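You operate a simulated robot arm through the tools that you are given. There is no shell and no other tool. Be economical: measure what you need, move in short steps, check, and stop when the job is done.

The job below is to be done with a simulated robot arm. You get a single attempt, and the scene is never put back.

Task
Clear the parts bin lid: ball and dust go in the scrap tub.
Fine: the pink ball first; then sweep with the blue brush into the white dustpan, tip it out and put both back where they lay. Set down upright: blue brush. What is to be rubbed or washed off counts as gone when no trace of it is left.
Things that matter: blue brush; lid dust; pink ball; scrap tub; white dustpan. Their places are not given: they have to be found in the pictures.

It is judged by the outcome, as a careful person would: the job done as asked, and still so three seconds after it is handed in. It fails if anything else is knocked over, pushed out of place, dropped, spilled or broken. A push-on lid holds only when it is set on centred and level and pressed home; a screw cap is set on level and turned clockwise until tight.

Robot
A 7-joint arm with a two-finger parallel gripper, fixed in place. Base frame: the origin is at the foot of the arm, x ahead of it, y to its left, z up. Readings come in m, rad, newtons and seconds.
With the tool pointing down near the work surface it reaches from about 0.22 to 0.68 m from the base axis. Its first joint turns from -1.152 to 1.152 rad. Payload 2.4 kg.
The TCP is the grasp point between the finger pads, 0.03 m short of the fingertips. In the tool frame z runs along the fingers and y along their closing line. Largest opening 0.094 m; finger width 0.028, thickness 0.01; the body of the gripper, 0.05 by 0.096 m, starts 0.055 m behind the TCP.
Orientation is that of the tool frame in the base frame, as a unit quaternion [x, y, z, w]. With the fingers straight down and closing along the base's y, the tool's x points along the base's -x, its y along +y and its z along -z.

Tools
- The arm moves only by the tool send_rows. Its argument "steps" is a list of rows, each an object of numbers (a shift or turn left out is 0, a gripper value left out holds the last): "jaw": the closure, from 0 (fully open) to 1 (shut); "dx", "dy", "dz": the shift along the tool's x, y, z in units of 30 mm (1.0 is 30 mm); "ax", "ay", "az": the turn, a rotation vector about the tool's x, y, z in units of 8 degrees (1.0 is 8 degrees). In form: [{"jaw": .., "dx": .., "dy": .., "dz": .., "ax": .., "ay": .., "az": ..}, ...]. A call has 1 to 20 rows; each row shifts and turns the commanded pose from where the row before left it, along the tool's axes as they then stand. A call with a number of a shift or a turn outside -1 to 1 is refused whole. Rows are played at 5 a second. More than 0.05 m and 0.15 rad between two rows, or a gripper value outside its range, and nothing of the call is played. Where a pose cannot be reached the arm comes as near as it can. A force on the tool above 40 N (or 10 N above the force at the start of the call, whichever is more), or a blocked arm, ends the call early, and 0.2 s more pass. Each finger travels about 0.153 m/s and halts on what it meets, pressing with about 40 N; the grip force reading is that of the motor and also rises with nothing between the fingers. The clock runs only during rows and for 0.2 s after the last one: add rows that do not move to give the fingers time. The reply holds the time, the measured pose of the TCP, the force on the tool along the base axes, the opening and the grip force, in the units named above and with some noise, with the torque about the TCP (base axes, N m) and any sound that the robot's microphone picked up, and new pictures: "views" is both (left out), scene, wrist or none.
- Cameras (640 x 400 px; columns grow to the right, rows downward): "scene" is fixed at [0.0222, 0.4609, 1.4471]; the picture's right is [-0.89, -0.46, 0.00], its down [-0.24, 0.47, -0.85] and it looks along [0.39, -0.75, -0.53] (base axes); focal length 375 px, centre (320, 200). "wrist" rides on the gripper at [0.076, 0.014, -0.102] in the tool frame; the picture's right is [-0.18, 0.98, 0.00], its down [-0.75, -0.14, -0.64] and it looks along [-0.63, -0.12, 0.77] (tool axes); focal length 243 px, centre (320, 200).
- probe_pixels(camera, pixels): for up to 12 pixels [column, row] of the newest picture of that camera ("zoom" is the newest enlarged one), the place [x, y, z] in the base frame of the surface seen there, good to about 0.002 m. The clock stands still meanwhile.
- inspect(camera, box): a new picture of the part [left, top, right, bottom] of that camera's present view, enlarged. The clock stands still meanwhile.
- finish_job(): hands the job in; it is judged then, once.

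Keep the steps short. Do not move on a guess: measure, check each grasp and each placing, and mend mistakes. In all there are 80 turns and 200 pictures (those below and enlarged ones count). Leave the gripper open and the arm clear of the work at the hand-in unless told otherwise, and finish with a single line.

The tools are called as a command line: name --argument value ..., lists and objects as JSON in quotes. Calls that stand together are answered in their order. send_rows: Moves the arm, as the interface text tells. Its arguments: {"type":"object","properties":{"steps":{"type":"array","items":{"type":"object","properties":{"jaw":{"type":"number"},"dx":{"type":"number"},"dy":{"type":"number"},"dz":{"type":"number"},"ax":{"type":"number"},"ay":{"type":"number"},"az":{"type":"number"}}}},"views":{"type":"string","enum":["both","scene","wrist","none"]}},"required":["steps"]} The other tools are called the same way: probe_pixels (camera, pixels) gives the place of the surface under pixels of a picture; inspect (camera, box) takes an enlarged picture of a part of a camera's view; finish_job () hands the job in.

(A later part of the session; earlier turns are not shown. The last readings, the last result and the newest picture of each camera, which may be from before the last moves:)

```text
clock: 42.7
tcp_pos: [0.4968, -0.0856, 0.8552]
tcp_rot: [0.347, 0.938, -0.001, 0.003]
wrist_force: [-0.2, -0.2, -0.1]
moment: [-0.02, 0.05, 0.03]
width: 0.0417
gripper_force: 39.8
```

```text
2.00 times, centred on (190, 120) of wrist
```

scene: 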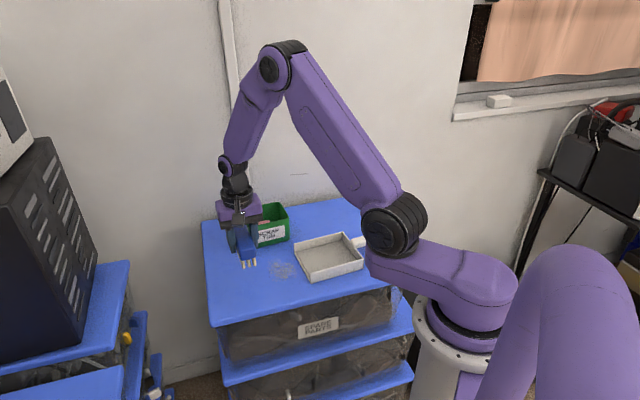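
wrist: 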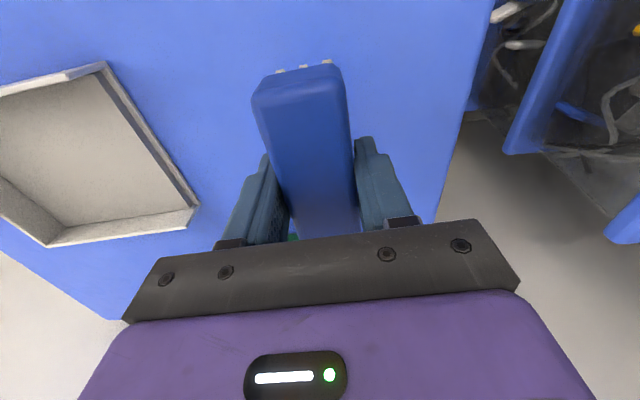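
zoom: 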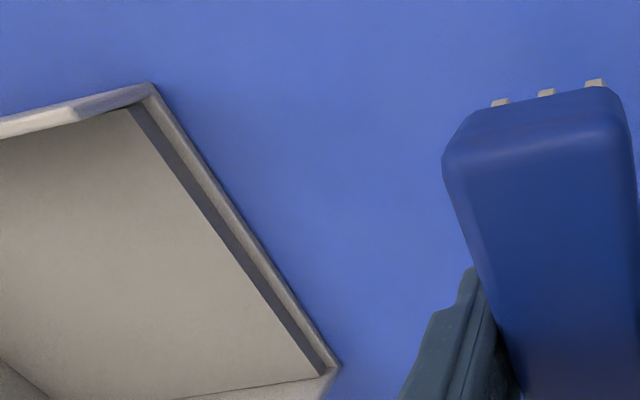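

The lid looks clean. I lift higher and move back over the brush's place, then check the lid once more.

send_rows --steps '[{"dz": -0.9}, {"dz": -0.9}, {"dy": 0.82, "dx": 0.19}, {"dy": 0.82, "dx": 0.19}, {"az": 0.51}, {}]' --views "wrist"

inspect --camera "wrist" --box '[60, 20, 320, 220]'

inspect --camera "scene" --box '[200, 210, 400, 335]'

```text
clock: 44.1
tcp_pos: [0.5199, -0.0421, 0.9086]
tcp_rot: [0.38, 0.925, 0.0, 0.003]
wrist_force: [0.5, -0.4, -0.7]
moment: [0.03, 0.03, 0.0]
width: 0.0413
gripper_force: 39.8
```

wrist: 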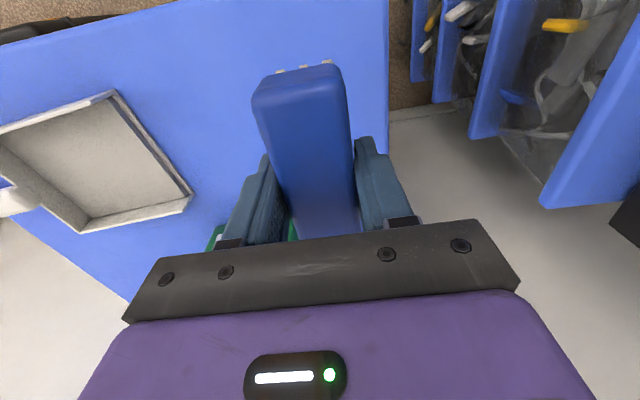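

```text
2.00 times, centred on (190, 120) of wrist
```

zoom: 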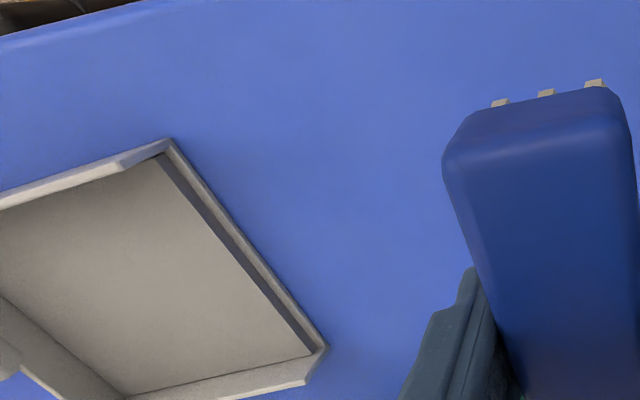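

```text
3.20 times, centred on (300, 272) of scene
```

zoom: 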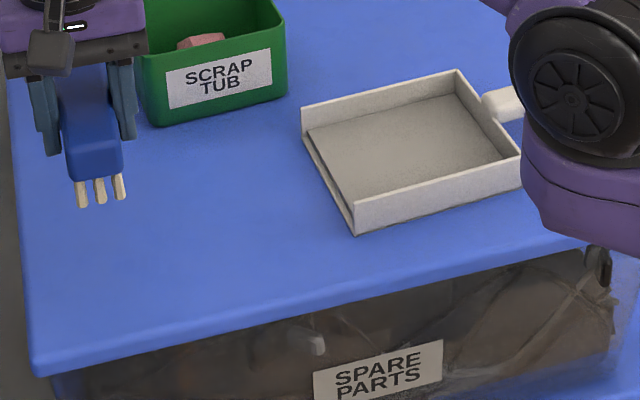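

The lid is clean everywhere. I lower the brush onto its original spot.

send_rows --steps '[{"dz": 0.9, "dy": 0.02}, {"dz": 0.9}, {"dz": 0.7}, {"dz": 0.3}, {"dz": 0.24}, {}]' --views "none"

```text
clock: 45.5
tcp_pos: [0.5186, -0.0416, 0.8194]
tcp_rot: [0.38, 0.925, 0.0, 0.004]
wrist_force: [-0.3, 0.3, -0.9]
moment: [0.03, 0.03, 0.0]
width: 0.0415
gripper_force: 40.0
```

Not yet touching; I go down in tiny steps.

send_rows --steps '[{"dz": 0.03}, {"dz": 0.03}, {}]' --views "none"

```text
clock: 46.3
tcp_pos: [0.5204, -0.0409, 0.8174]
tcp_rot: [0.38, 0.925, 0.0, 0.003]
wrist_force: [0.0, 0.2, -0.5]
moment: [0.0, -0.03, -0.02]
width: 0.0414
gripper_force: 39.2
```

send_rows --steps '[{"dz": 0.03}, {"dz": 0.02}, {}]' --views "none"

```text
clock: 47.1
tcp_pos: [0.5201, -0.04, 0.8172]
tcp_rot: [0.379, 0.925, 0.0, 0.004]
wrist_force: [-10.2, 4.3, 38.0]
moment: [0.02, 0.15, -0.01]
width: 0.0417
gripper_force: 40.1
```

Touching now at 38 N. I ease up 1 mm, open, and rise.

send_rows --steps '[{"dz": -0.035}, {"jaw": 0.4}, {"jaw": 0.1}, {"jaw": 0}, {"dz": -0.6}, {"dz": -0.9}, {"dz": -0.9}, {"dz": -0.9}, {"dz": -0.9}, {"dz": -0.7}, {}]'

inspect --camera "scene" --box '[190, 210, 310, 310]'

probe_pixels --camera "wrist" --pixels '[[296, 42], [328, 37], [340, 152], [318, 156]]'

```text
clock: 49.5
tcp_pos: [0.5212, -0.0381, 0.9643]
tcp_rot: [0.38, 0.925, 0.0, 0.003]
wrist_force: [-0.2, 0.4, -0.4]
moment: [0.02, -0.01, 0.0]
width: 0.0941
gripper_force: 0.1
```

scene: 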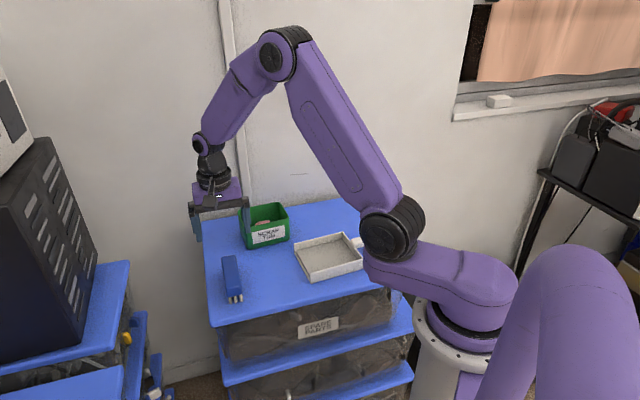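
wrist: 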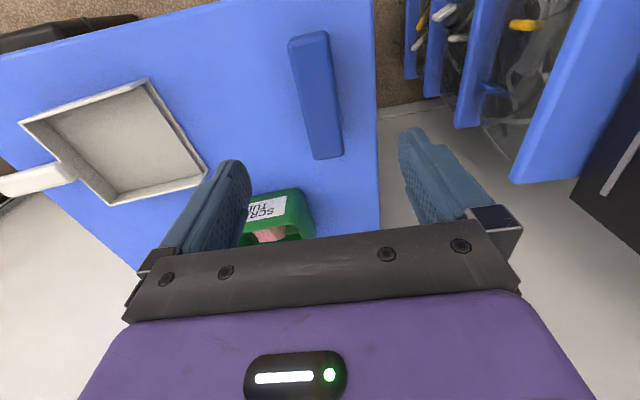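

```text
4.00 times, centred on (250, 260) of scene
```

zoom: 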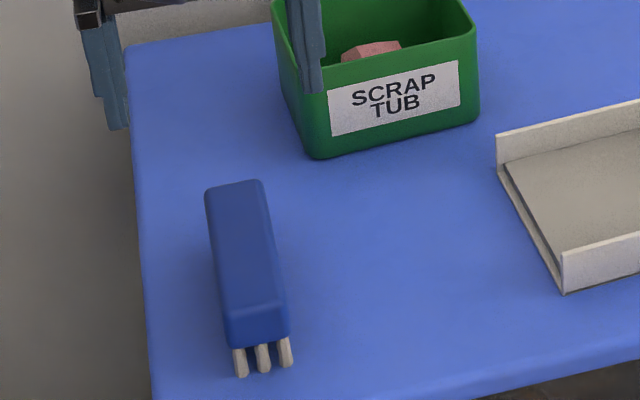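

```text
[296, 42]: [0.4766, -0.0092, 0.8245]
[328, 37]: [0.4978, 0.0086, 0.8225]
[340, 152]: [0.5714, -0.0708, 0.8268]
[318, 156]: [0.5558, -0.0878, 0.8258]
```

The brush stands upright in its place and the lid is clean. Now the pan: I move above its handle at about (0.283, -0.328).

send_rows --steps '[{"dx": -0.09, "dy": -0.958}, {"dx": -0.09, "dy": -0.958}, {"dx": -0.09, "dy": -0.958}, {"dx": -0.09, "dy": -0.958}, {"dx": -0.09, "dy": -0.958}, {"dx": -0.09, "dy": -0.958}, {"dx": -0.09, "dy": -0.958}, {"dx": -0.09, "dy": -0.958}, {"dx": -0.09, "dy": -0.958}, {"dx": -0.09, "dy": -0.958}, {"dx": -0.09, "dy": -0.958}, {"dx": -0.09, "dy": -0.958}, {"dx": -0.08, "dy": -0.958}]' --views "none"

send_rows --steps '[{"az": -0.905}, {"az": -0.905}, {"az": -0.905}, {"az": -0.905}, {"az": -0.905}, {"az": -0.905}, {"az": -0.905}, {"az": -0.905}, {"az": -0.905}, {"az": -0.905}, {"az": -0.905}, {"az": -0.905}, {"az": -0.905}, {}]'

```text
clock: 52.3
tcp_pos: [0.2799, -0.3308, 0.9642]
tcp_rot: [0.38, 0.925, 0.0, 0.003]
wrist_force: [-0.6, -0.5, -0.3]
moment: [-0.01, 0.0, -0.01]
width: 0.094
gripper_force: 0.0
```

```text
clock: 55.3
tcp_pos: [0.2827, -0.3307, 0.9617]
tcp_rot: [-0.419, 0.908, -0.002, 0.002]
wrist_force: [0.9, -0.4, 0.3]
moment: [0.02, 0.02, 0.01]
width: 0.0942
gripper_force: 0.0
```

scene: 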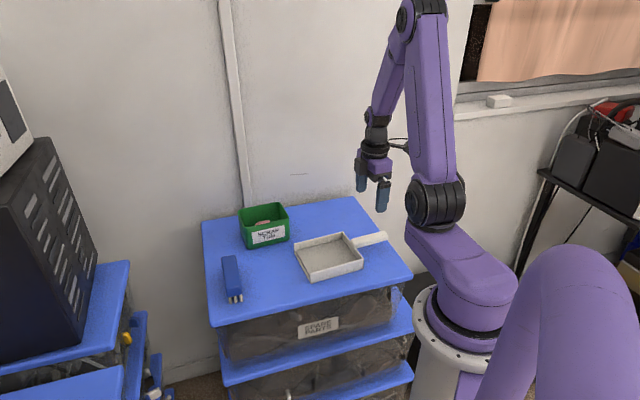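
wrist: 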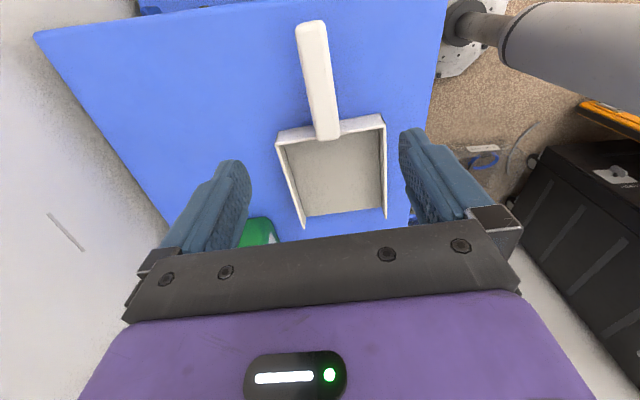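

Good alignment. I probe the handle and pan rim precisely and zoom on the handle's profile.

probe_pixels --camera "wrist" --pixels '[[311, 25], [299, 30], [326, 30], [314, 70], [302, 75], [332, 72], [325, 130], [337, 120], [278, 148], [383, 118], [303, 226], [387, 217]]'

inspect --camera "scene" --box '[290, 215, 410, 295]'

inspect --camera "wrist" --box '[240, 0, 420, 240]'

```text
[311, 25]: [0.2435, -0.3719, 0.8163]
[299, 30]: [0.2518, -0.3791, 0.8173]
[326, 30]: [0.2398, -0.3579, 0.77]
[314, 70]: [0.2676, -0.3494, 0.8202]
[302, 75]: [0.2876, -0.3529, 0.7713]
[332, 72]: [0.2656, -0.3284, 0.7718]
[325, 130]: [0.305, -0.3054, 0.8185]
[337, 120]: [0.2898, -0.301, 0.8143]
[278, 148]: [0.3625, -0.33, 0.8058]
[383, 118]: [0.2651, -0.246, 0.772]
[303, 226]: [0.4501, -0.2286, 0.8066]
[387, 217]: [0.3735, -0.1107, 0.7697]
```

```text
5.00 times, centred on (350, 255) of scene
```

zoom: 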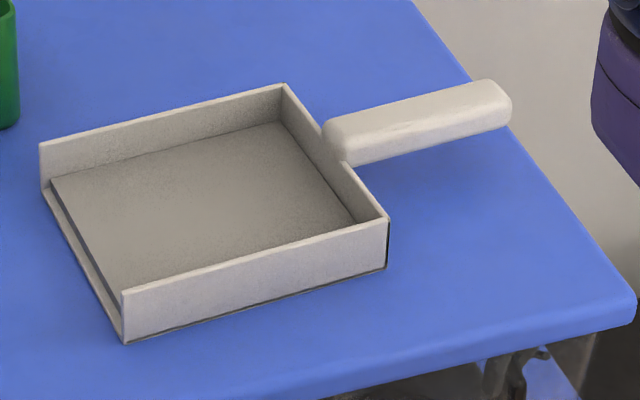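

```text
1.67 times, centred on (330, 120) of wrist
```

zoom: 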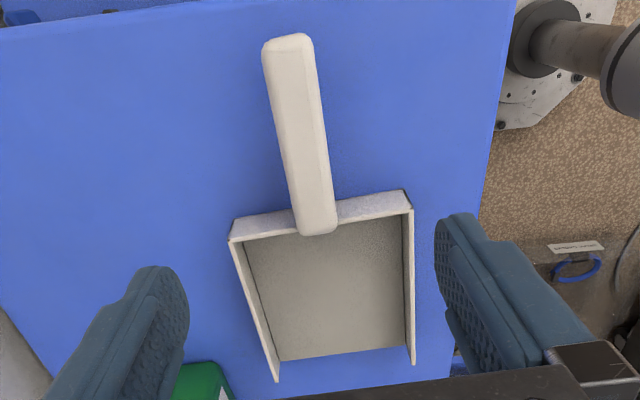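

The handle top is at 0.820 and its axis passes under the TCP. I pre-tilt 30° so the later tipping needs less wrist lean, then come partway down.

send_rows --steps '[{"ay": -0.94}, {"ay": -0.94}, {"ay": -0.94}, {"ay": -0.93}, {"dz": 0.725, "dx": 0.418}, {"dz": 0.725, "dx": 0.418}, {"dz": 0.725, "dx": 0.418}, {}]'

```text
clock: 57.1
tcp_pos: [0.2816, -0.3295, 0.8868]
tcp_rot: [-0.405, 0.877, 0.107, 0.237]
wrist_force: [0.0, 0.6, -0.2]
moment: [0.02, 0.0, -0.04]
width: 0.094
gripper_force: 0.1
```

scene: 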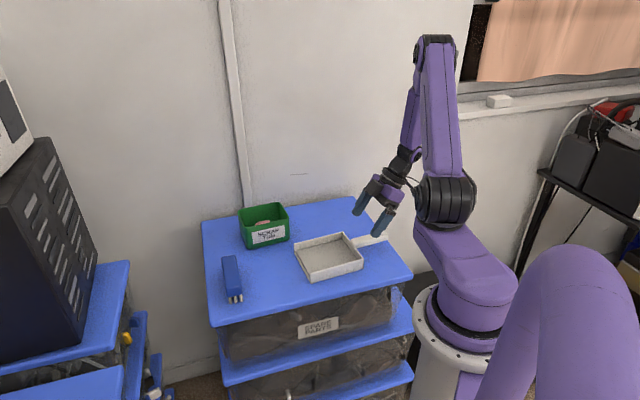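
wrist: 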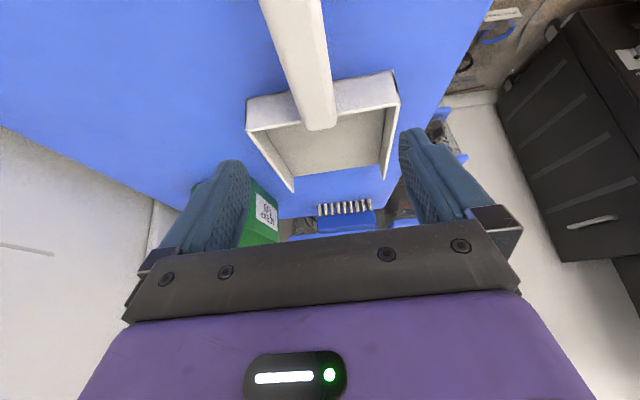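

Tilt is right and the fingers straddle the handle behind the pan's back wall. I go down to the handle.

send_rows --steps '[{"dz": 0.6, "dx": 0.345}, {"dz": 0.6, "dx": 0.345}, {"dz": 0.6, "dx": 0.345}, {"dz": 0.37, "dx": 0.215}, {}]'

inspect --camera "scene" --box '[310, 180, 430, 280]'

```text
clock: 58.3
tcp_pos: [0.2835, -0.3304, 0.8128]
tcp_rot: [-0.404, 0.877, 0.106, 0.237]
wrist_force: [0.6, 0.2, -0.5]
moment: [-0.02, 0.0, -0.03]
width: 0.094
gripper_force: 0.1
```

scene: 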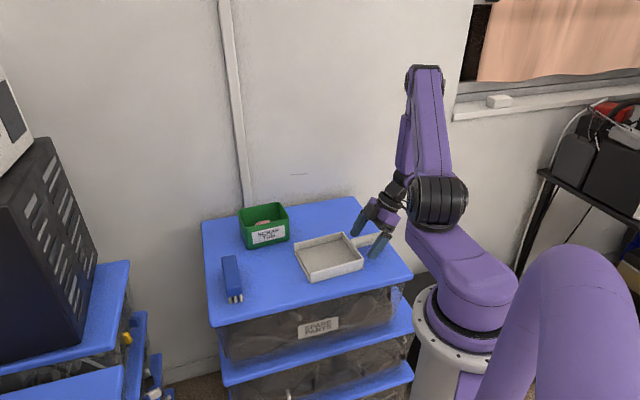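
wrist: 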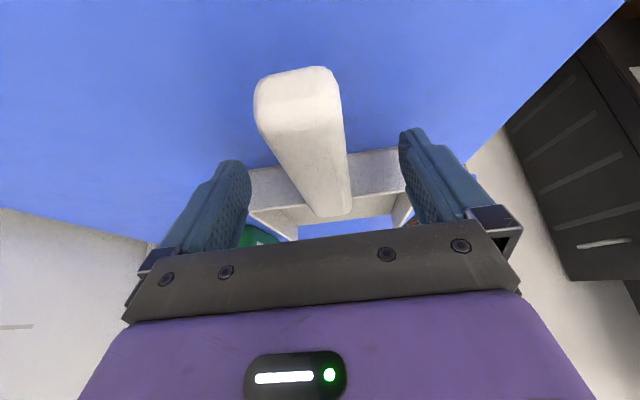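

```text
4.00 times, centred on (370, 230) of scene
```

zoom: 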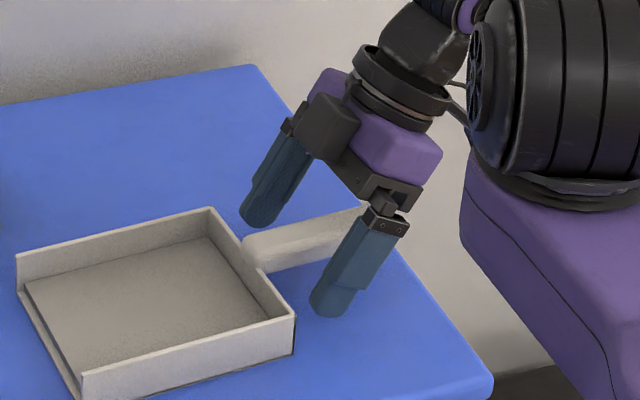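

The fingers are on both sides of the handle. I close and check.

send_rows --steps '[{"jaw": 0.5}, {"jaw": 0.65}, {"jaw": 0.8}, {"jaw": 1.0}, {"jaw": 1.0}]'

inspect --camera "scene" --box '[290, 190, 420, 290]'

```text
clock: 59.5
tcp_pos: [0.284, -0.3306, 0.8141]
tcp_rot: [-0.405, 0.877, 0.107, 0.237]
wrist_force: [0.1, 0.2, 0.7]
moment: [0.0, 0.02, -0.01]
width: 0.0317
gripper_force: 39.6
```

scene: 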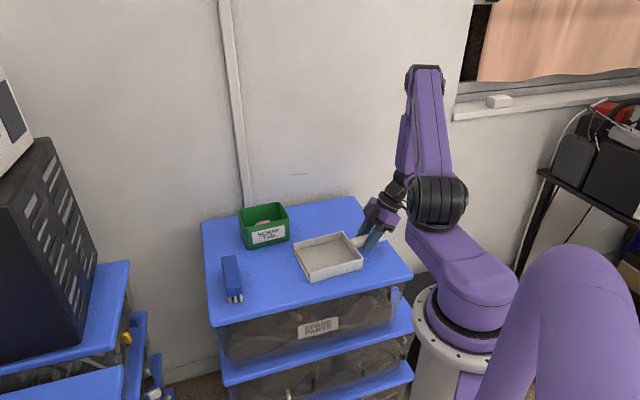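
wrist: 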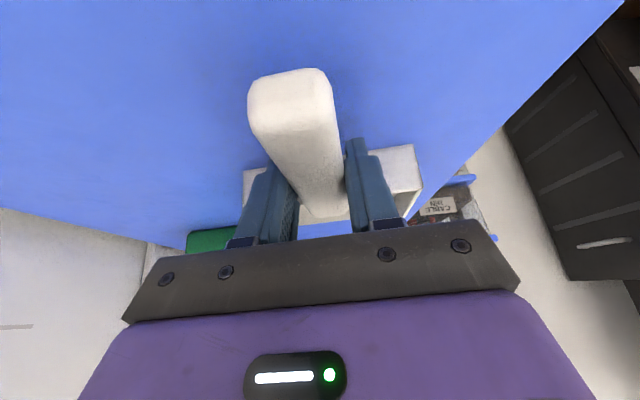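

```text
4.00 times, centred on (355, 240) of scene
```

zoom: 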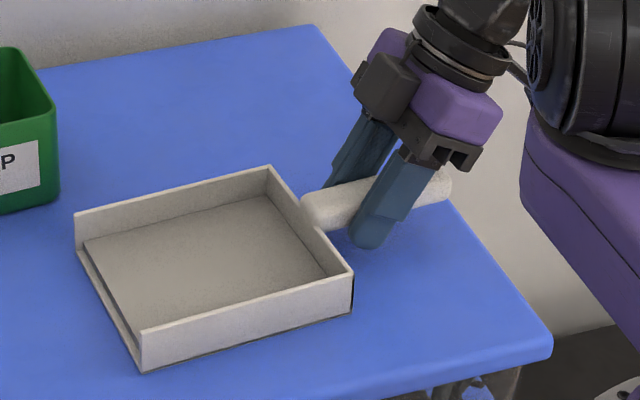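

Gripped at 0.032. I probe the pan's corners for the exact rest pose, then lift 3 cm and check for sag.

probe_pixels --camera "zoom" --pixels '[[76, 215], [269, 168], [350, 272], [142, 333], [85, 245], [142, 362]]'

send_rows --steps '[{"dz": -0.43, "dx": -0.25}, {"dz": -0.43, "dx": -0.25}, {}]'

inspect --camera "scene" --box '[290, 190, 420, 290]'

```text
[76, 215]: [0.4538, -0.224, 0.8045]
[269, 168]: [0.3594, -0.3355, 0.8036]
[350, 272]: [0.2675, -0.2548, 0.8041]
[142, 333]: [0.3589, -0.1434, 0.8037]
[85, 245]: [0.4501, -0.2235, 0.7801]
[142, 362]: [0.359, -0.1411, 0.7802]
```

```text
clock: 60.3
tcp_pos: [0.2835, -0.3299, 0.8417]
tcp_rot: [-0.404, 0.877, 0.107, 0.236]
wrist_force: [0.0, -0.1, -1.4]
moment: [-0.09, 0.02, -0.01]
width: 0.0315
gripper_force: 39.6
```

scene: 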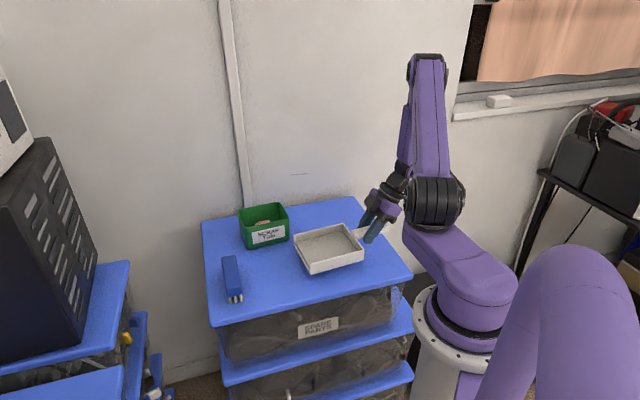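
wrist: 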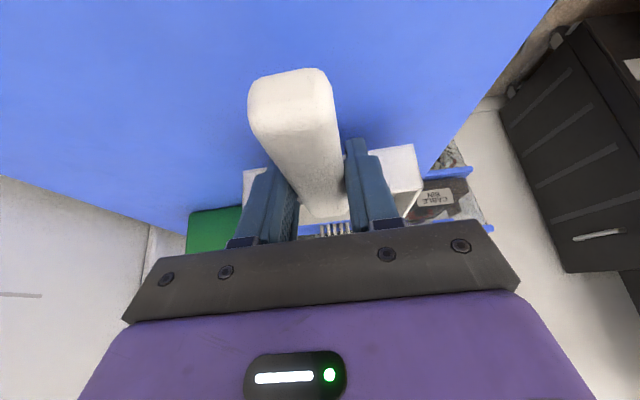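

```text
4.00 times, centred on (355, 240) of scene
```

zoom: 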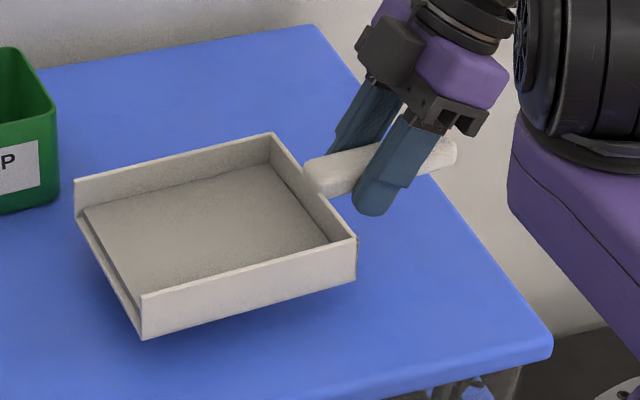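

The pan lifted; check levelness by probing its rim corners.

probe_pixels --camera "zoom" --pixels '[[76, 181], [271, 135], [354, 240], [142, 296]]'

```text
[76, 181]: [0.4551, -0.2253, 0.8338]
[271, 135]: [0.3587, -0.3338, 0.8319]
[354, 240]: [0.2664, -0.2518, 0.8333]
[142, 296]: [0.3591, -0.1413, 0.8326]
```

The pan hangs level. I raise it and carry it level to (0.381, -0.192), then look.

send_rows --steps '[{"dz": -0.78, "dx": -0.45}, {"dz": -0.78, "dx": -0.45}, {"dz": -0.78, "dx": -0.45}, {"dz": -0.78, "dx": -0.45}, {"dx": -0.81, "dy": 0.088, "dz": 0.467}, {"dx": -0.81, "dy": 0.088, "dz": 0.467}, {"dx": -0.81, "dy": 0.088, "dz": 0.467}, {"dx": -0.81, "dy": 0.088, "dz": 0.467}, {"dx": -0.81, "dy": 0.088, "dz": 0.467}, {"dx": -0.81, "dy": 0.088, "dz": 0.467}, {}]' --views "scene"

```text
clock: 62.7
tcp_pos: [0.3795, -0.1908, 0.9513]
tcp_rot: [-0.404, 0.877, 0.106, 0.237]
wrist_force: [-0.1, -0.4, -0.3]
moment: [-0.06, 0.04, -0.01]
width: 0.0316
gripper_force: 40.4
```

scene: 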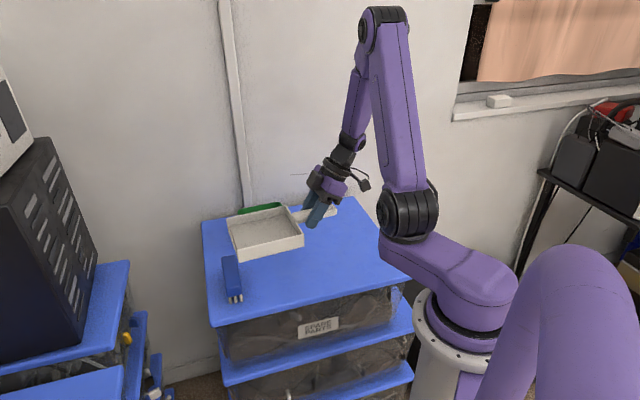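

Good. Now I turn level about the vertical by -66° so the mouth faces over the tub.

send_rows --steps '[{"ax": 0.461, "az": 0.799}, {"ax": 0.461, "az": 0.799}, {"ax": 0.461, "az": 0.799}, {"ax": 0.461, "az": 0.799}, {"ax": 0.461, "az": 0.799}, {"ax": 0.461, "az": 0.799}, {"ax": 0.461, "az": 0.799}, {"ax": 0.461, "az": 0.799}, {"ax": 0.461, "az": 0.799}, {}]'

inspect --camera "scene" --box '[200, 150, 360, 260]'

```text
clock: 64.9
tcp_pos: [0.3802, -0.1932, 0.9508]
tcp_rot: [0.143, 0.955, -0.039, 0.259]
wrist_force: [0.1, -0.9, -1.7]
moment: [0.04, 0.09, 0.0]
width: 0.0316
gripper_force: 40.0
```

scene: 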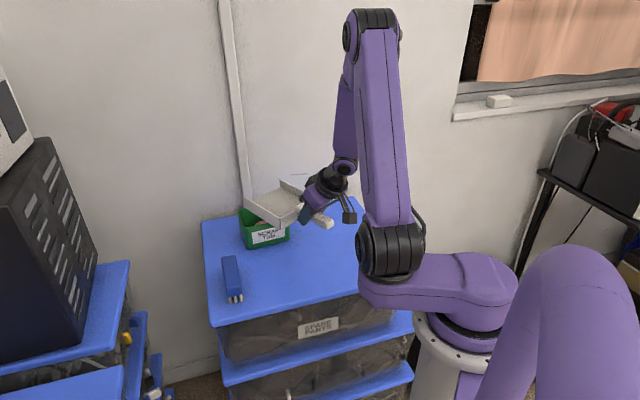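
wrist: 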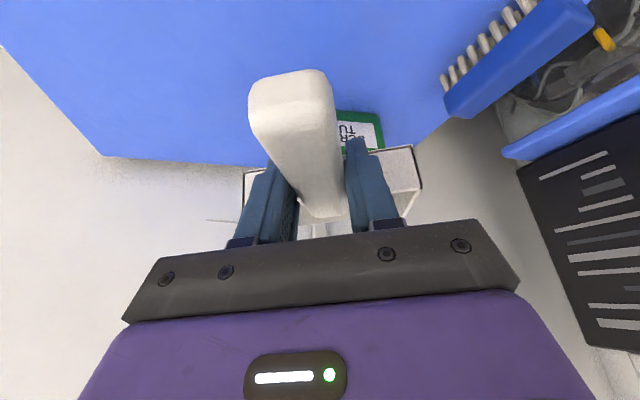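

```text
3.64 times, centred on (280, 205) of scene
```

zoom: 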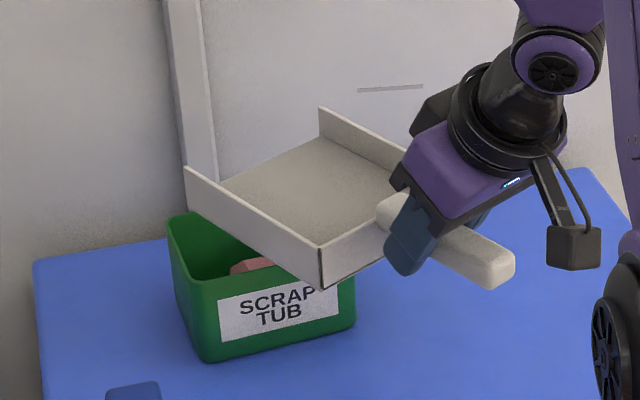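

I probe the lip corners to place the lip accurately over the tub.

probe_pixels --camera "zoom" --pixels '[[186, 172], [321, 112], [320, 250], [222, 188], [316, 140]]'

```text
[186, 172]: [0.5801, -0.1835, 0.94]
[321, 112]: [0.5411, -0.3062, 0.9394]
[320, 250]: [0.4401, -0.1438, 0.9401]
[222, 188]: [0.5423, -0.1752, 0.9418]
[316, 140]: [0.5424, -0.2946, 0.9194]
```

The lip midpoint is right. I turn it 8.5° more so its whole width fits the tub's diagonal, recentre, and lower to just above the rim.

send_rows --steps '[{"ax": -0.265, "az": -0.46}, {"ax": -0.265, "az": -0.46}, {"dy": -0.52, "dx": -0.03, "dz": 0.015}, {"dy": -0.52, "dx": -0.03, "dz": 0.015}, {"dz": 0.45, "dx": 0.26}, {"dz": 0.45, "dx": 0.26}, {"dz": 0.43, "dx": 0.25}, {}]' --views "scene"

inspect --camera "scene" --box '[200, 150, 360, 260]'

```text
clock: 66.7
tcp_pos: [0.3801, -0.2234, 0.9049]
tcp_rot: [0.07, 0.963, -0.02, 0.26]
wrist_force: [0.1, 0.3, -2.4]
moment: [0.04, 0.07, -0.02]
width: 0.032
gripper_force: 39.9
```

scene: 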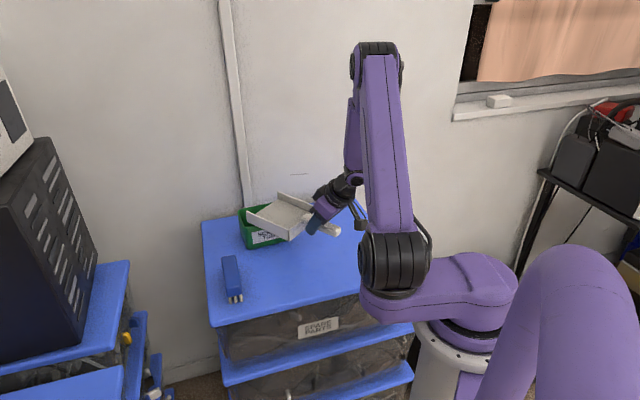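

```text
3.64 times, centred on (280, 205) of scene
```

zoom: 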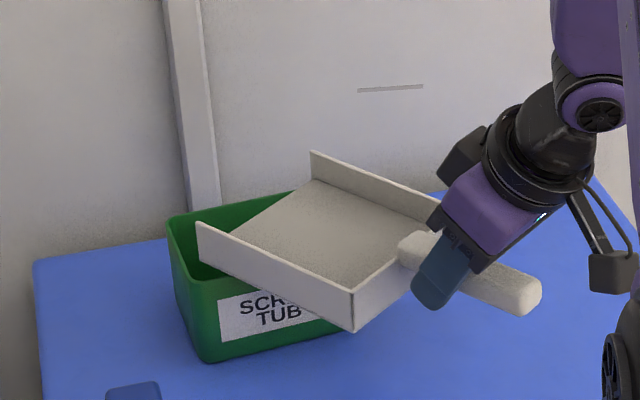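

probe_pixels --camera "zoom" --pixels '[[199, 226], [313, 154], [233, 232], [313, 182], [355, 295]]'

```text
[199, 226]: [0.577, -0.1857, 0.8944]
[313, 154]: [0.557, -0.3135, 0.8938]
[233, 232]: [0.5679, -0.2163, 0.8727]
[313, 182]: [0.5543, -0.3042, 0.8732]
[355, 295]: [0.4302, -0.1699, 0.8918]
```

The lip sits over the tub with its ends inside the opening. I start tipping about the lip: 30° first.

send_rows --steps '[{"dy": 0.08}, {"ay": 0.9375, "dx": -0.599, "dz": -0.592}, {"ay": 0.9375, "dx": -0.599, "dz": -0.592}, {"ay": 0.9375, "dx": -0.599, "dz": -0.592}, {"ay": 0.9375, "dx": -0.599, "dz": -0.592}, {}]' --views "wrist"

inspect --camera "scene" --box '[200, 130, 360, 260]'

```text
clock: 68.1
tcp_pos: [0.4188, -0.2271, 0.9899]
tcp_rot: [0.075, 0.997, -0.001, 0.002]
wrist_force: [0.3, 0.1, -1.6]
moment: [-0.03, 0.03, 0.0]
width: 0.032
gripper_force: 39.9
out of reach, approached as far as the arm can: row 3
```

wrist: 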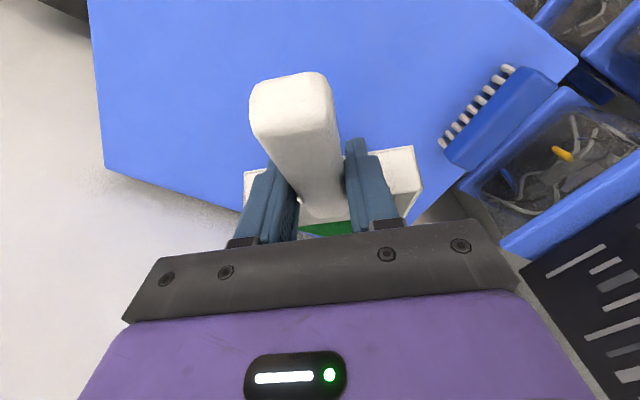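

```text
3.08 times, centred on (280, 195) of scene
```

zoom: 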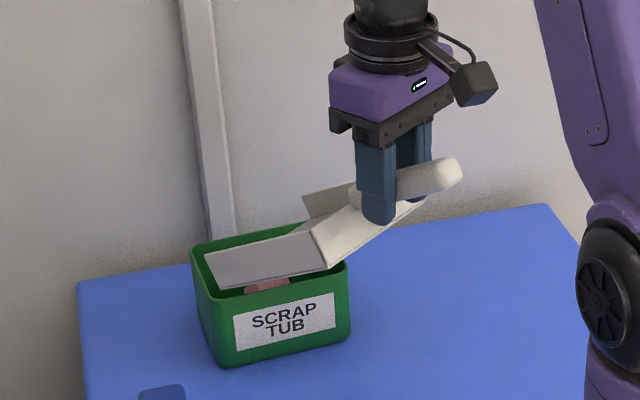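

30° reached; the arm flagged reach once and is a few mm short, which I correct. I continue 22° more and check.

send_rows --steps '[{"dx": -0.15, "dz": -0.12}, {"ay": 0.9375, "dx": -0.599, "dz": -0.592}, {}, {"ay": 0.9375, "dx": -0.599, "dz": -0.592}, {}, {"ay": 0.9375, "dx": -0.599, "dz": -0.592}, {}]' --views "wrist"

inspect --camera "scene" --box '[200, 130, 360, 260]'

```text
clock: 69.7
tcp_pos: [0.4862, -0.2352, 1.0428]
tcp_rot: [0.072, 0.978, 0.014, -0.194]
wrist_force: [-0.7, 0.3, -2.2]
moment: [-0.02, 0.01, -0.03]
width: 0.0318
gripper_force: 40.2
```

wrist: 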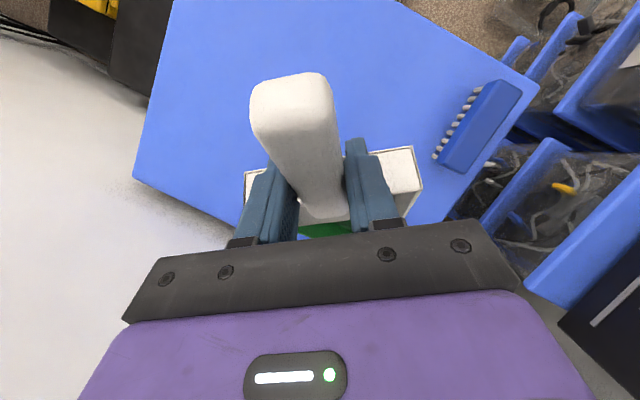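

```text
3.08 times, centred on (280, 195) of scene
```

zoom: 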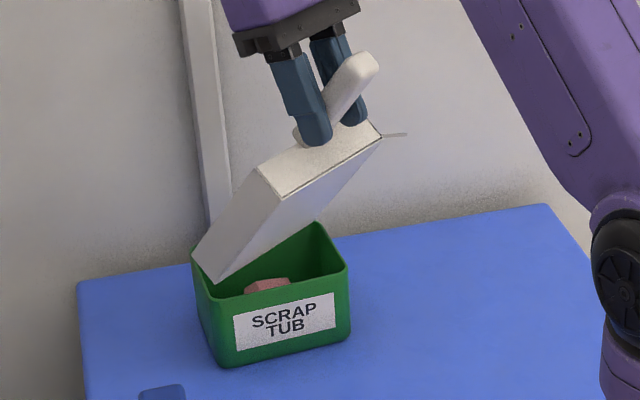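

The lip is over the tub at 52°. I tip 15° further and hold to let everything slide out.

send_rows --steps '[{"ay": 0.9375, "dx": -0.599, "dz": -0.592}, {}, {"ay": 0.9375, "dx": -0.599, "dz": -0.592}, {}, {}, {}, {}, {}]' --views "none"

inspect --camera "scene" --box '[200, 130, 360, 260]'

```text
clock: 71.5
tcp_pos: [0.4967, -0.2453, 1.0567]
tcp_rot: [0.07, 0.945, 0.023, -0.318]
wrist_force: [0.5, 0.0, -0.7]
moment: [-0.01, -0.01, 0.01]
width: 0.0321
gripper_force: 39.7
out of reach, approached as far as the arm can: row 3
```

```text
3.08 times, centred on (280, 195) of scene
```

zoom: 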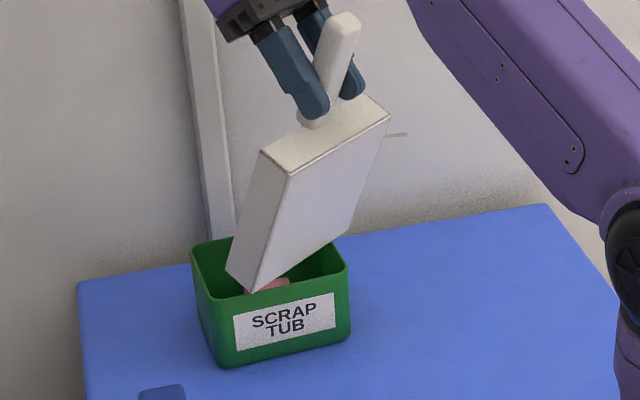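

Everything should be out; the pan is nearly vertical. I raise 2 cm and tilt it back level, then check the pan and lid for dust.

send_rows --steps '[{"dz": -0.53, "dx": 0.41}, {"dz": -0.53, "dx": 0.41}, {"ay": -0.9375, "dx": 0.516, "dz": 0.665}, {"ay": -0.9375, "dx": 0.516, "dz": 0.665}, {"ay": -0.9375, "dx": 0.516, "dz": 0.665}, {"ay": -0.9375, "dx": 0.516, "dz": 0.665}, {"ay": -0.9375, "dx": 0.516, "dz": 0.665}, {"ay": -0.9375, "dx": 0.516, "dz": 0.665}, {"ay": -0.9375, "dx": 0.516, "dz": 0.665}, {"ay": -0.9375, "dx": 0.516, "dz": 0.665}, {"ay": -0.9375, "dx": 0.516, "dz": 0.665}, {}]'

inspect --camera "scene" --box '[200, 150, 360, 260]'

```text
clock: 74.1
tcp_pos: [0.3431, -0.2132, 0.9485]
tcp_rot: [0.068, 0.978, 0.012, 0.199]
wrist_force: [-0.8, -0.7, -1.5]
moment: [0.0, 0.06, 0.04]
width: 0.0318
gripper_force: 40.0
out of reach, approached as far as the arm can: row 1, 2, 10, 11
```

scene: 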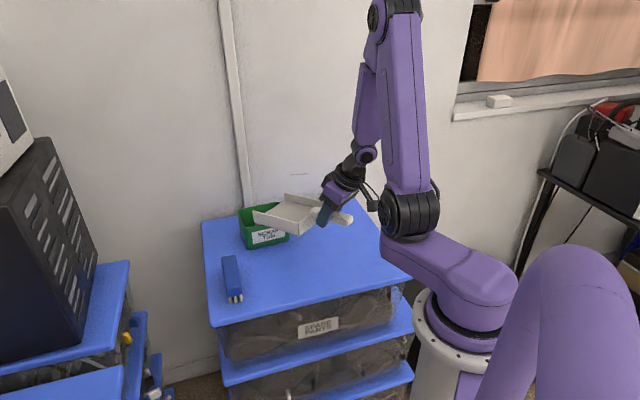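
wrist: 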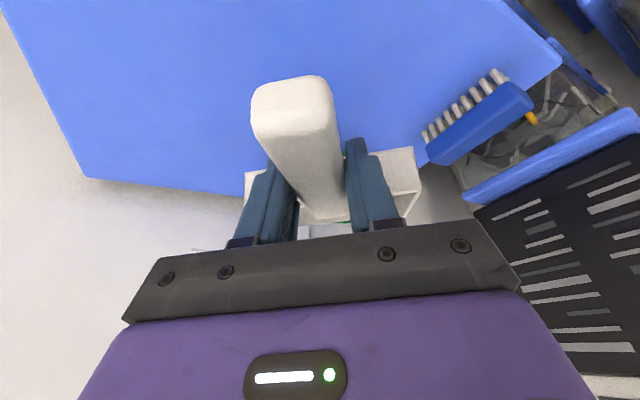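

```text
3.64 times, centred on (280, 205) of scene
```

zoom: 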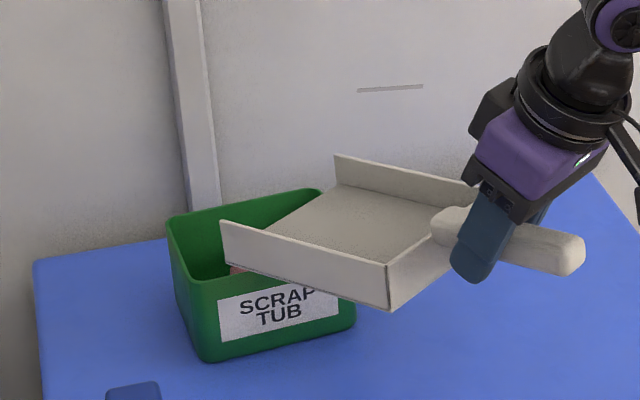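

The pan's floor still looks greyish. I zoom in closely.

inspect --camera "scene" --box '[245, 180, 335, 240]'

probe_pixels --camera "zoom" --pixels '[[90, 190], [300, 60], [200, 130], [400, 150], [270, 170], [340, 110]]'

```text
6.67 times, centred on (290, 210) of scene
```

zoom: 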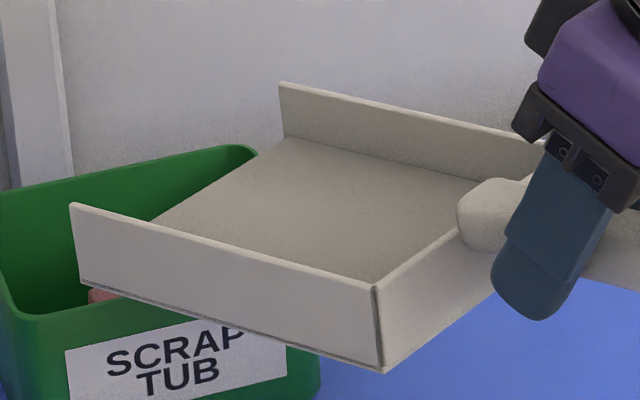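

```text
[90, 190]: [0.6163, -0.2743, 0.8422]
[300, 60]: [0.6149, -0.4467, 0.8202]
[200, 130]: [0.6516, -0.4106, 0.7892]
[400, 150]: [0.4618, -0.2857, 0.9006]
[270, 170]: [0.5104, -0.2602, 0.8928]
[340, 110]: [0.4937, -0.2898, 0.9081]
```

The dust slab and its edge at the lip are gone, so the pan is empty. The arm is 7° short of level; I move slightly forward again and level it.

send_rows --steps '[{"dx": -0.61, "dz": 0.26}, {"dx": -0.61, "dz": 0.26}, {"ay": -0.44}, {"ay": -0.44}, {}]' --views "none"

inspect --camera "scene" --box '[200, 150, 360, 260]'

```text
clock: 75.3
tcp_pos: [0.384, -0.2182, 0.9456]
tcp_rot: [0.068, 0.964, 0.008, 0.259]
wrist_force: [-0.2, 0.3, -1.1]
moment: [0.02, 0.06, -0.02]
width: 0.0317
gripper_force: 40.1
```

```text
3.64 times, centred on (280, 205) of scene
```

zoom: 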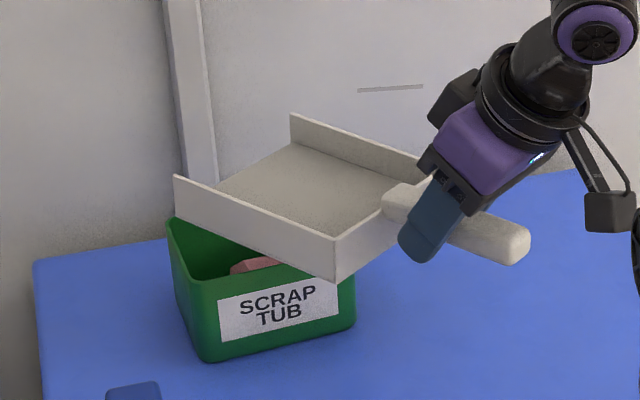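

The heading carries a small roll error, so I compute the full turn back to the picked-up orientation and apply it here, high over the lid.

send_rows --steps '[{"ax": -0.405, "ay": 0.017, "az": -0.791}, {"ax": -0.405, "ay": 0.017, "az": -0.791}, {"ax": -0.405, "ay": 0.017, "az": -0.791}, {"ax": -0.405, "ay": 0.017, "az": -0.791}, {"ax": -0.405, "ay": 0.017, "az": -0.791}, {"ax": -0.405, "ay": 0.017, "az": -0.791}, {"ax": -0.405, "ay": 0.017, "az": -0.791}, {"ax": -0.405, "ay": 0.017, "az": -0.791}, {}]' --views "scene"

inspect --camera "scene" --box '[200, 170, 360, 270]'

```text
clock: 77.3
tcp_pos: [0.3839, -0.2169, 0.9461]
tcp_rot: [-0.405, 0.876, 0.107, 0.237]
wrist_force: [0.8, -0.5, -1.0]
moment: [-0.08, 0.06, 0.01]
width: 0.0318
gripper_force: 40.0
```

scene: 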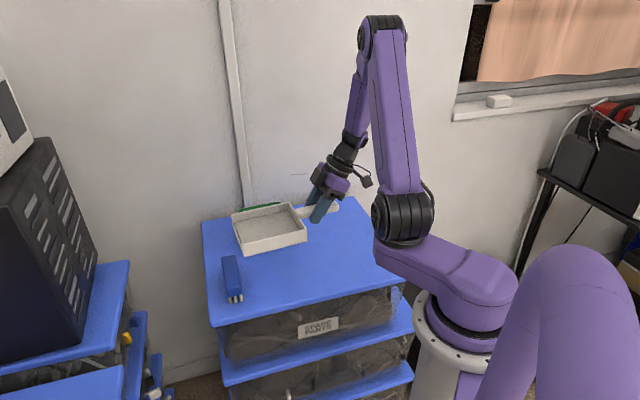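

```text
4.00 times, centred on (280, 220) of scene
```

zoom: 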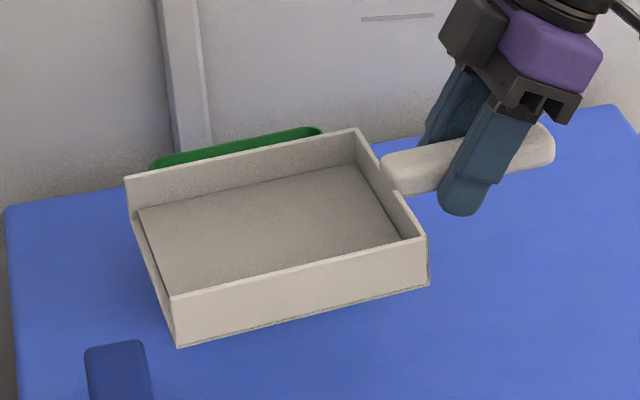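

The floor still shows an inset edge near the lip. I look closer and measure the layer's height relative to the lip.

inspect --camera "scene" --box '[228, 198, 310, 260]'

probe_pixels --camera "zoom" --pixels '[[50, 115], [100, 240], [65, 120], [110, 230], [75, 190], [90, 185], [250, 140], [200, 200], [300, 100], [400, 150], [120, 110], [360, 60]]'

```text
6.45 times, centred on (269, 229) of scene
```

zoom: 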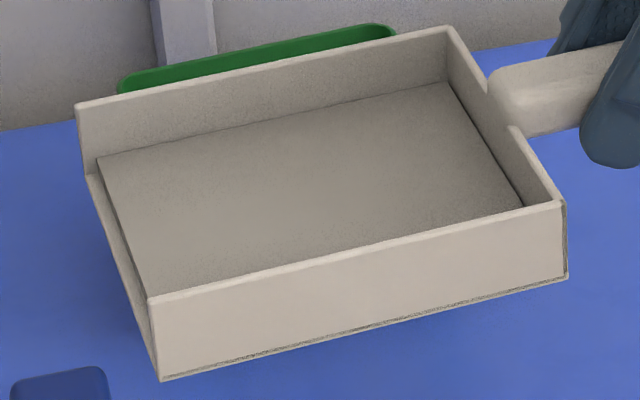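

```text
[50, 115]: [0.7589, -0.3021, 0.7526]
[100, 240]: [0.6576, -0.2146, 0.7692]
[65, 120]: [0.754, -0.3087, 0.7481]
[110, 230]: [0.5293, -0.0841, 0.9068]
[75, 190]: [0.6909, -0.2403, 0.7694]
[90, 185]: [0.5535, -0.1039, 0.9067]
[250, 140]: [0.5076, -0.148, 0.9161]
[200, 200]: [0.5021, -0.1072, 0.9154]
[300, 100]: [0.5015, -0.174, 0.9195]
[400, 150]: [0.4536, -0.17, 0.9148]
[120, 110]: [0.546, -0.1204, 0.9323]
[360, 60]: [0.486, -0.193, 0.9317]
```

The pan still holds a layer (its top is about 8 mm above the lip), so I must tip again, steeper and better centred. I approach the tub from the +y side, where the arm has more reach: move first, then turn level.

send_rows --steps '[{"dx": -0.74, "dy": 0.05, "dz": 0.427}, {"dx": -0.74, "dy": 0.05, "dz": 0.427}, {"dx": -0.74, "dy": 0.05, "dz": 0.427}, {"dx": -0.74, "dy": 0.05, "dz": 0.427}, {"dx": -0.74, "dy": 0.05, "dz": 0.427}, {"dx": -0.74, "dy": 0.05, "dz": 0.427}, {"dx": -0.74, "dy": 0.05, "dz": 0.427}, {}]' --views "none"

send_rows --steps '[{"ax": 0.451, "az": 0.781}, {"ax": 0.451, "az": 0.781}, {"ax": 0.451, "az": 0.781}, {"ax": 0.451, "az": 0.781}, {"ax": 0.451, "az": 0.781}, {"ax": 0.451, "az": 0.781}, {"ax": 0.451, "az": 0.781}, {"ax": 0.451, "az": 0.781}, {"ax": 0.451, "az": 0.781}, {"ax": 0.451, "az": 0.781}, {"ax": 0.451, "az": 0.781}, {"ax": 0.451, "az": 0.781}, {"ax": 0.451, "az": 0.781}, {"ax": 0.451, "az": 0.781}, {"ax": 0.451, "az": 0.781}, {"ax": 0.451, "az": 0.781}, {}]'

inspect --camera "scene" --box '[200, 150, 360, 260]'

```text
clock: 79.1
tcp_pos: [0.4929, -0.0742, 0.9455]
tcp_rot: [-0.405, 0.877, 0.107, 0.237]
wrist_force: [0.3, 1.2, -2.0]
moment: [-0.09, 0.06, 0.02]
width: 0.0318
gripper_force: 40.0
```

```text
clock: 82.7
tcp_pos: [0.4917, -0.074, 0.9486]
tcp_rot: [0.527, 0.809, -0.141, 0.219]
wrist_force: [-0.3, -0.2, -1.5]
moment: [0.05, 0.02, 0.0]
width: 0.0317
gripper_force: 40.2
```

scene: 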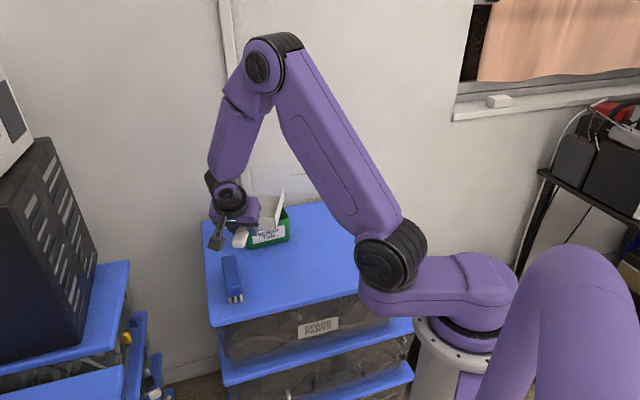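
wrist: 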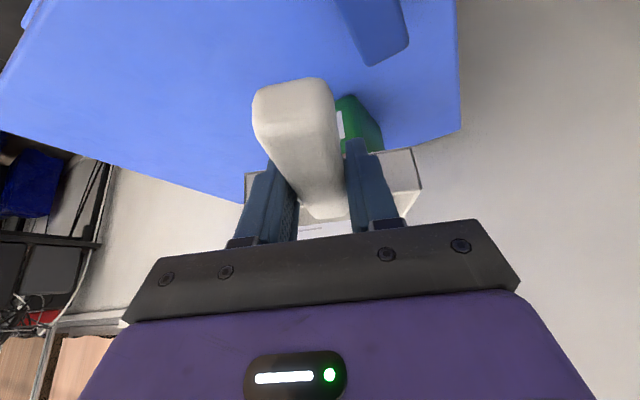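

```text
3.64 times, centred on (280, 205) of scene
```

zoom: 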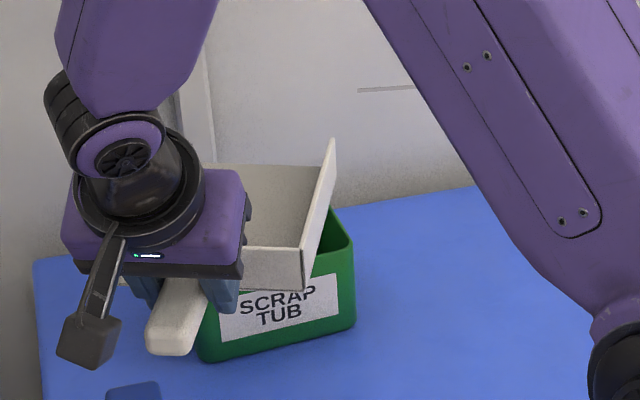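

I check the visible lip corner, then lower to pouring height.

probe_pixels --camera "zoom" --pixels '[[333, 145], [304, 255], [330, 180]]'

send_rows --steps '[{"dz": 0.4, "dx": 0.23}, {"dz": 0.4, "dx": 0.23}, {"dz": 0.36, "dx": 0.21}, {"ay": 0.9375, "dx": -0.599, "dz": -0.592}, {"ay": 0.9375, "dx": -0.599, "dz": -0.592}, {"ay": 0.9375, "dx": -0.599, "dz": -0.592}, {"ay": 0.9375, "dx": -0.599, "dz": -0.592}, {}]' --views "none"

inspect --camera "scene" --box '[200, 150, 360, 260]'

```text
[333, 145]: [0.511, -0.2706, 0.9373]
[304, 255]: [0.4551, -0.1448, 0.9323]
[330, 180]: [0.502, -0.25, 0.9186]
```

```text
clock: 84.5
tcp_pos: [0.5033, -0.0962, 0.9666]
tcp_rot: [0.541, 0.835, -0.053, 0.084]
wrist_force: [-0.1, 0.1, -1.2]
moment: [0.05, 0.03, -0.02]
width: 0.0317
gripper_force: 40.3
out of reach, approached as far as the arm can: row 6, 7
```

```text
3.64 times, centred on (280, 205) of scene
```

zoom: 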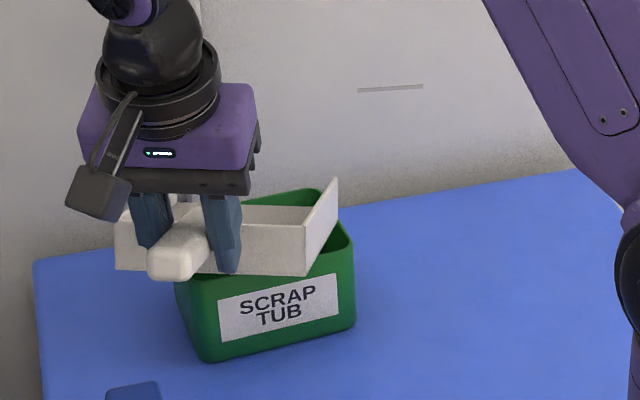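

The arm paused at α≈19° (near-vertical wrist), but the lip is exactly over the tub centre. I continue tipping in smaller turns.

send_rows --steps '[{"ay": 0.47, "dx": -0.28, "dz": -0.315}, {"ay": 0.47, "dx": -0.28, "dz": -0.315}, {"ay": 0.47, "dx": -0.28, "dz": -0.315}, {"ay": 0.47, "dx": -0.28, "dz": -0.315}, {}]' --views "none"

```text
clock: 85.7
tcp_pos: [0.5041, -0.0968, 0.9665]
tcp_rot: [0.542, 0.835, -0.053, 0.084]
wrist_force: [-0.4, -0.4, -1.4]
moment: [0.01, 0.02, -0.01]
width: 0.0317
gripper_force: 39.9
out of reach, approached as far as the arm can: row 1, 2, 3, 4
```

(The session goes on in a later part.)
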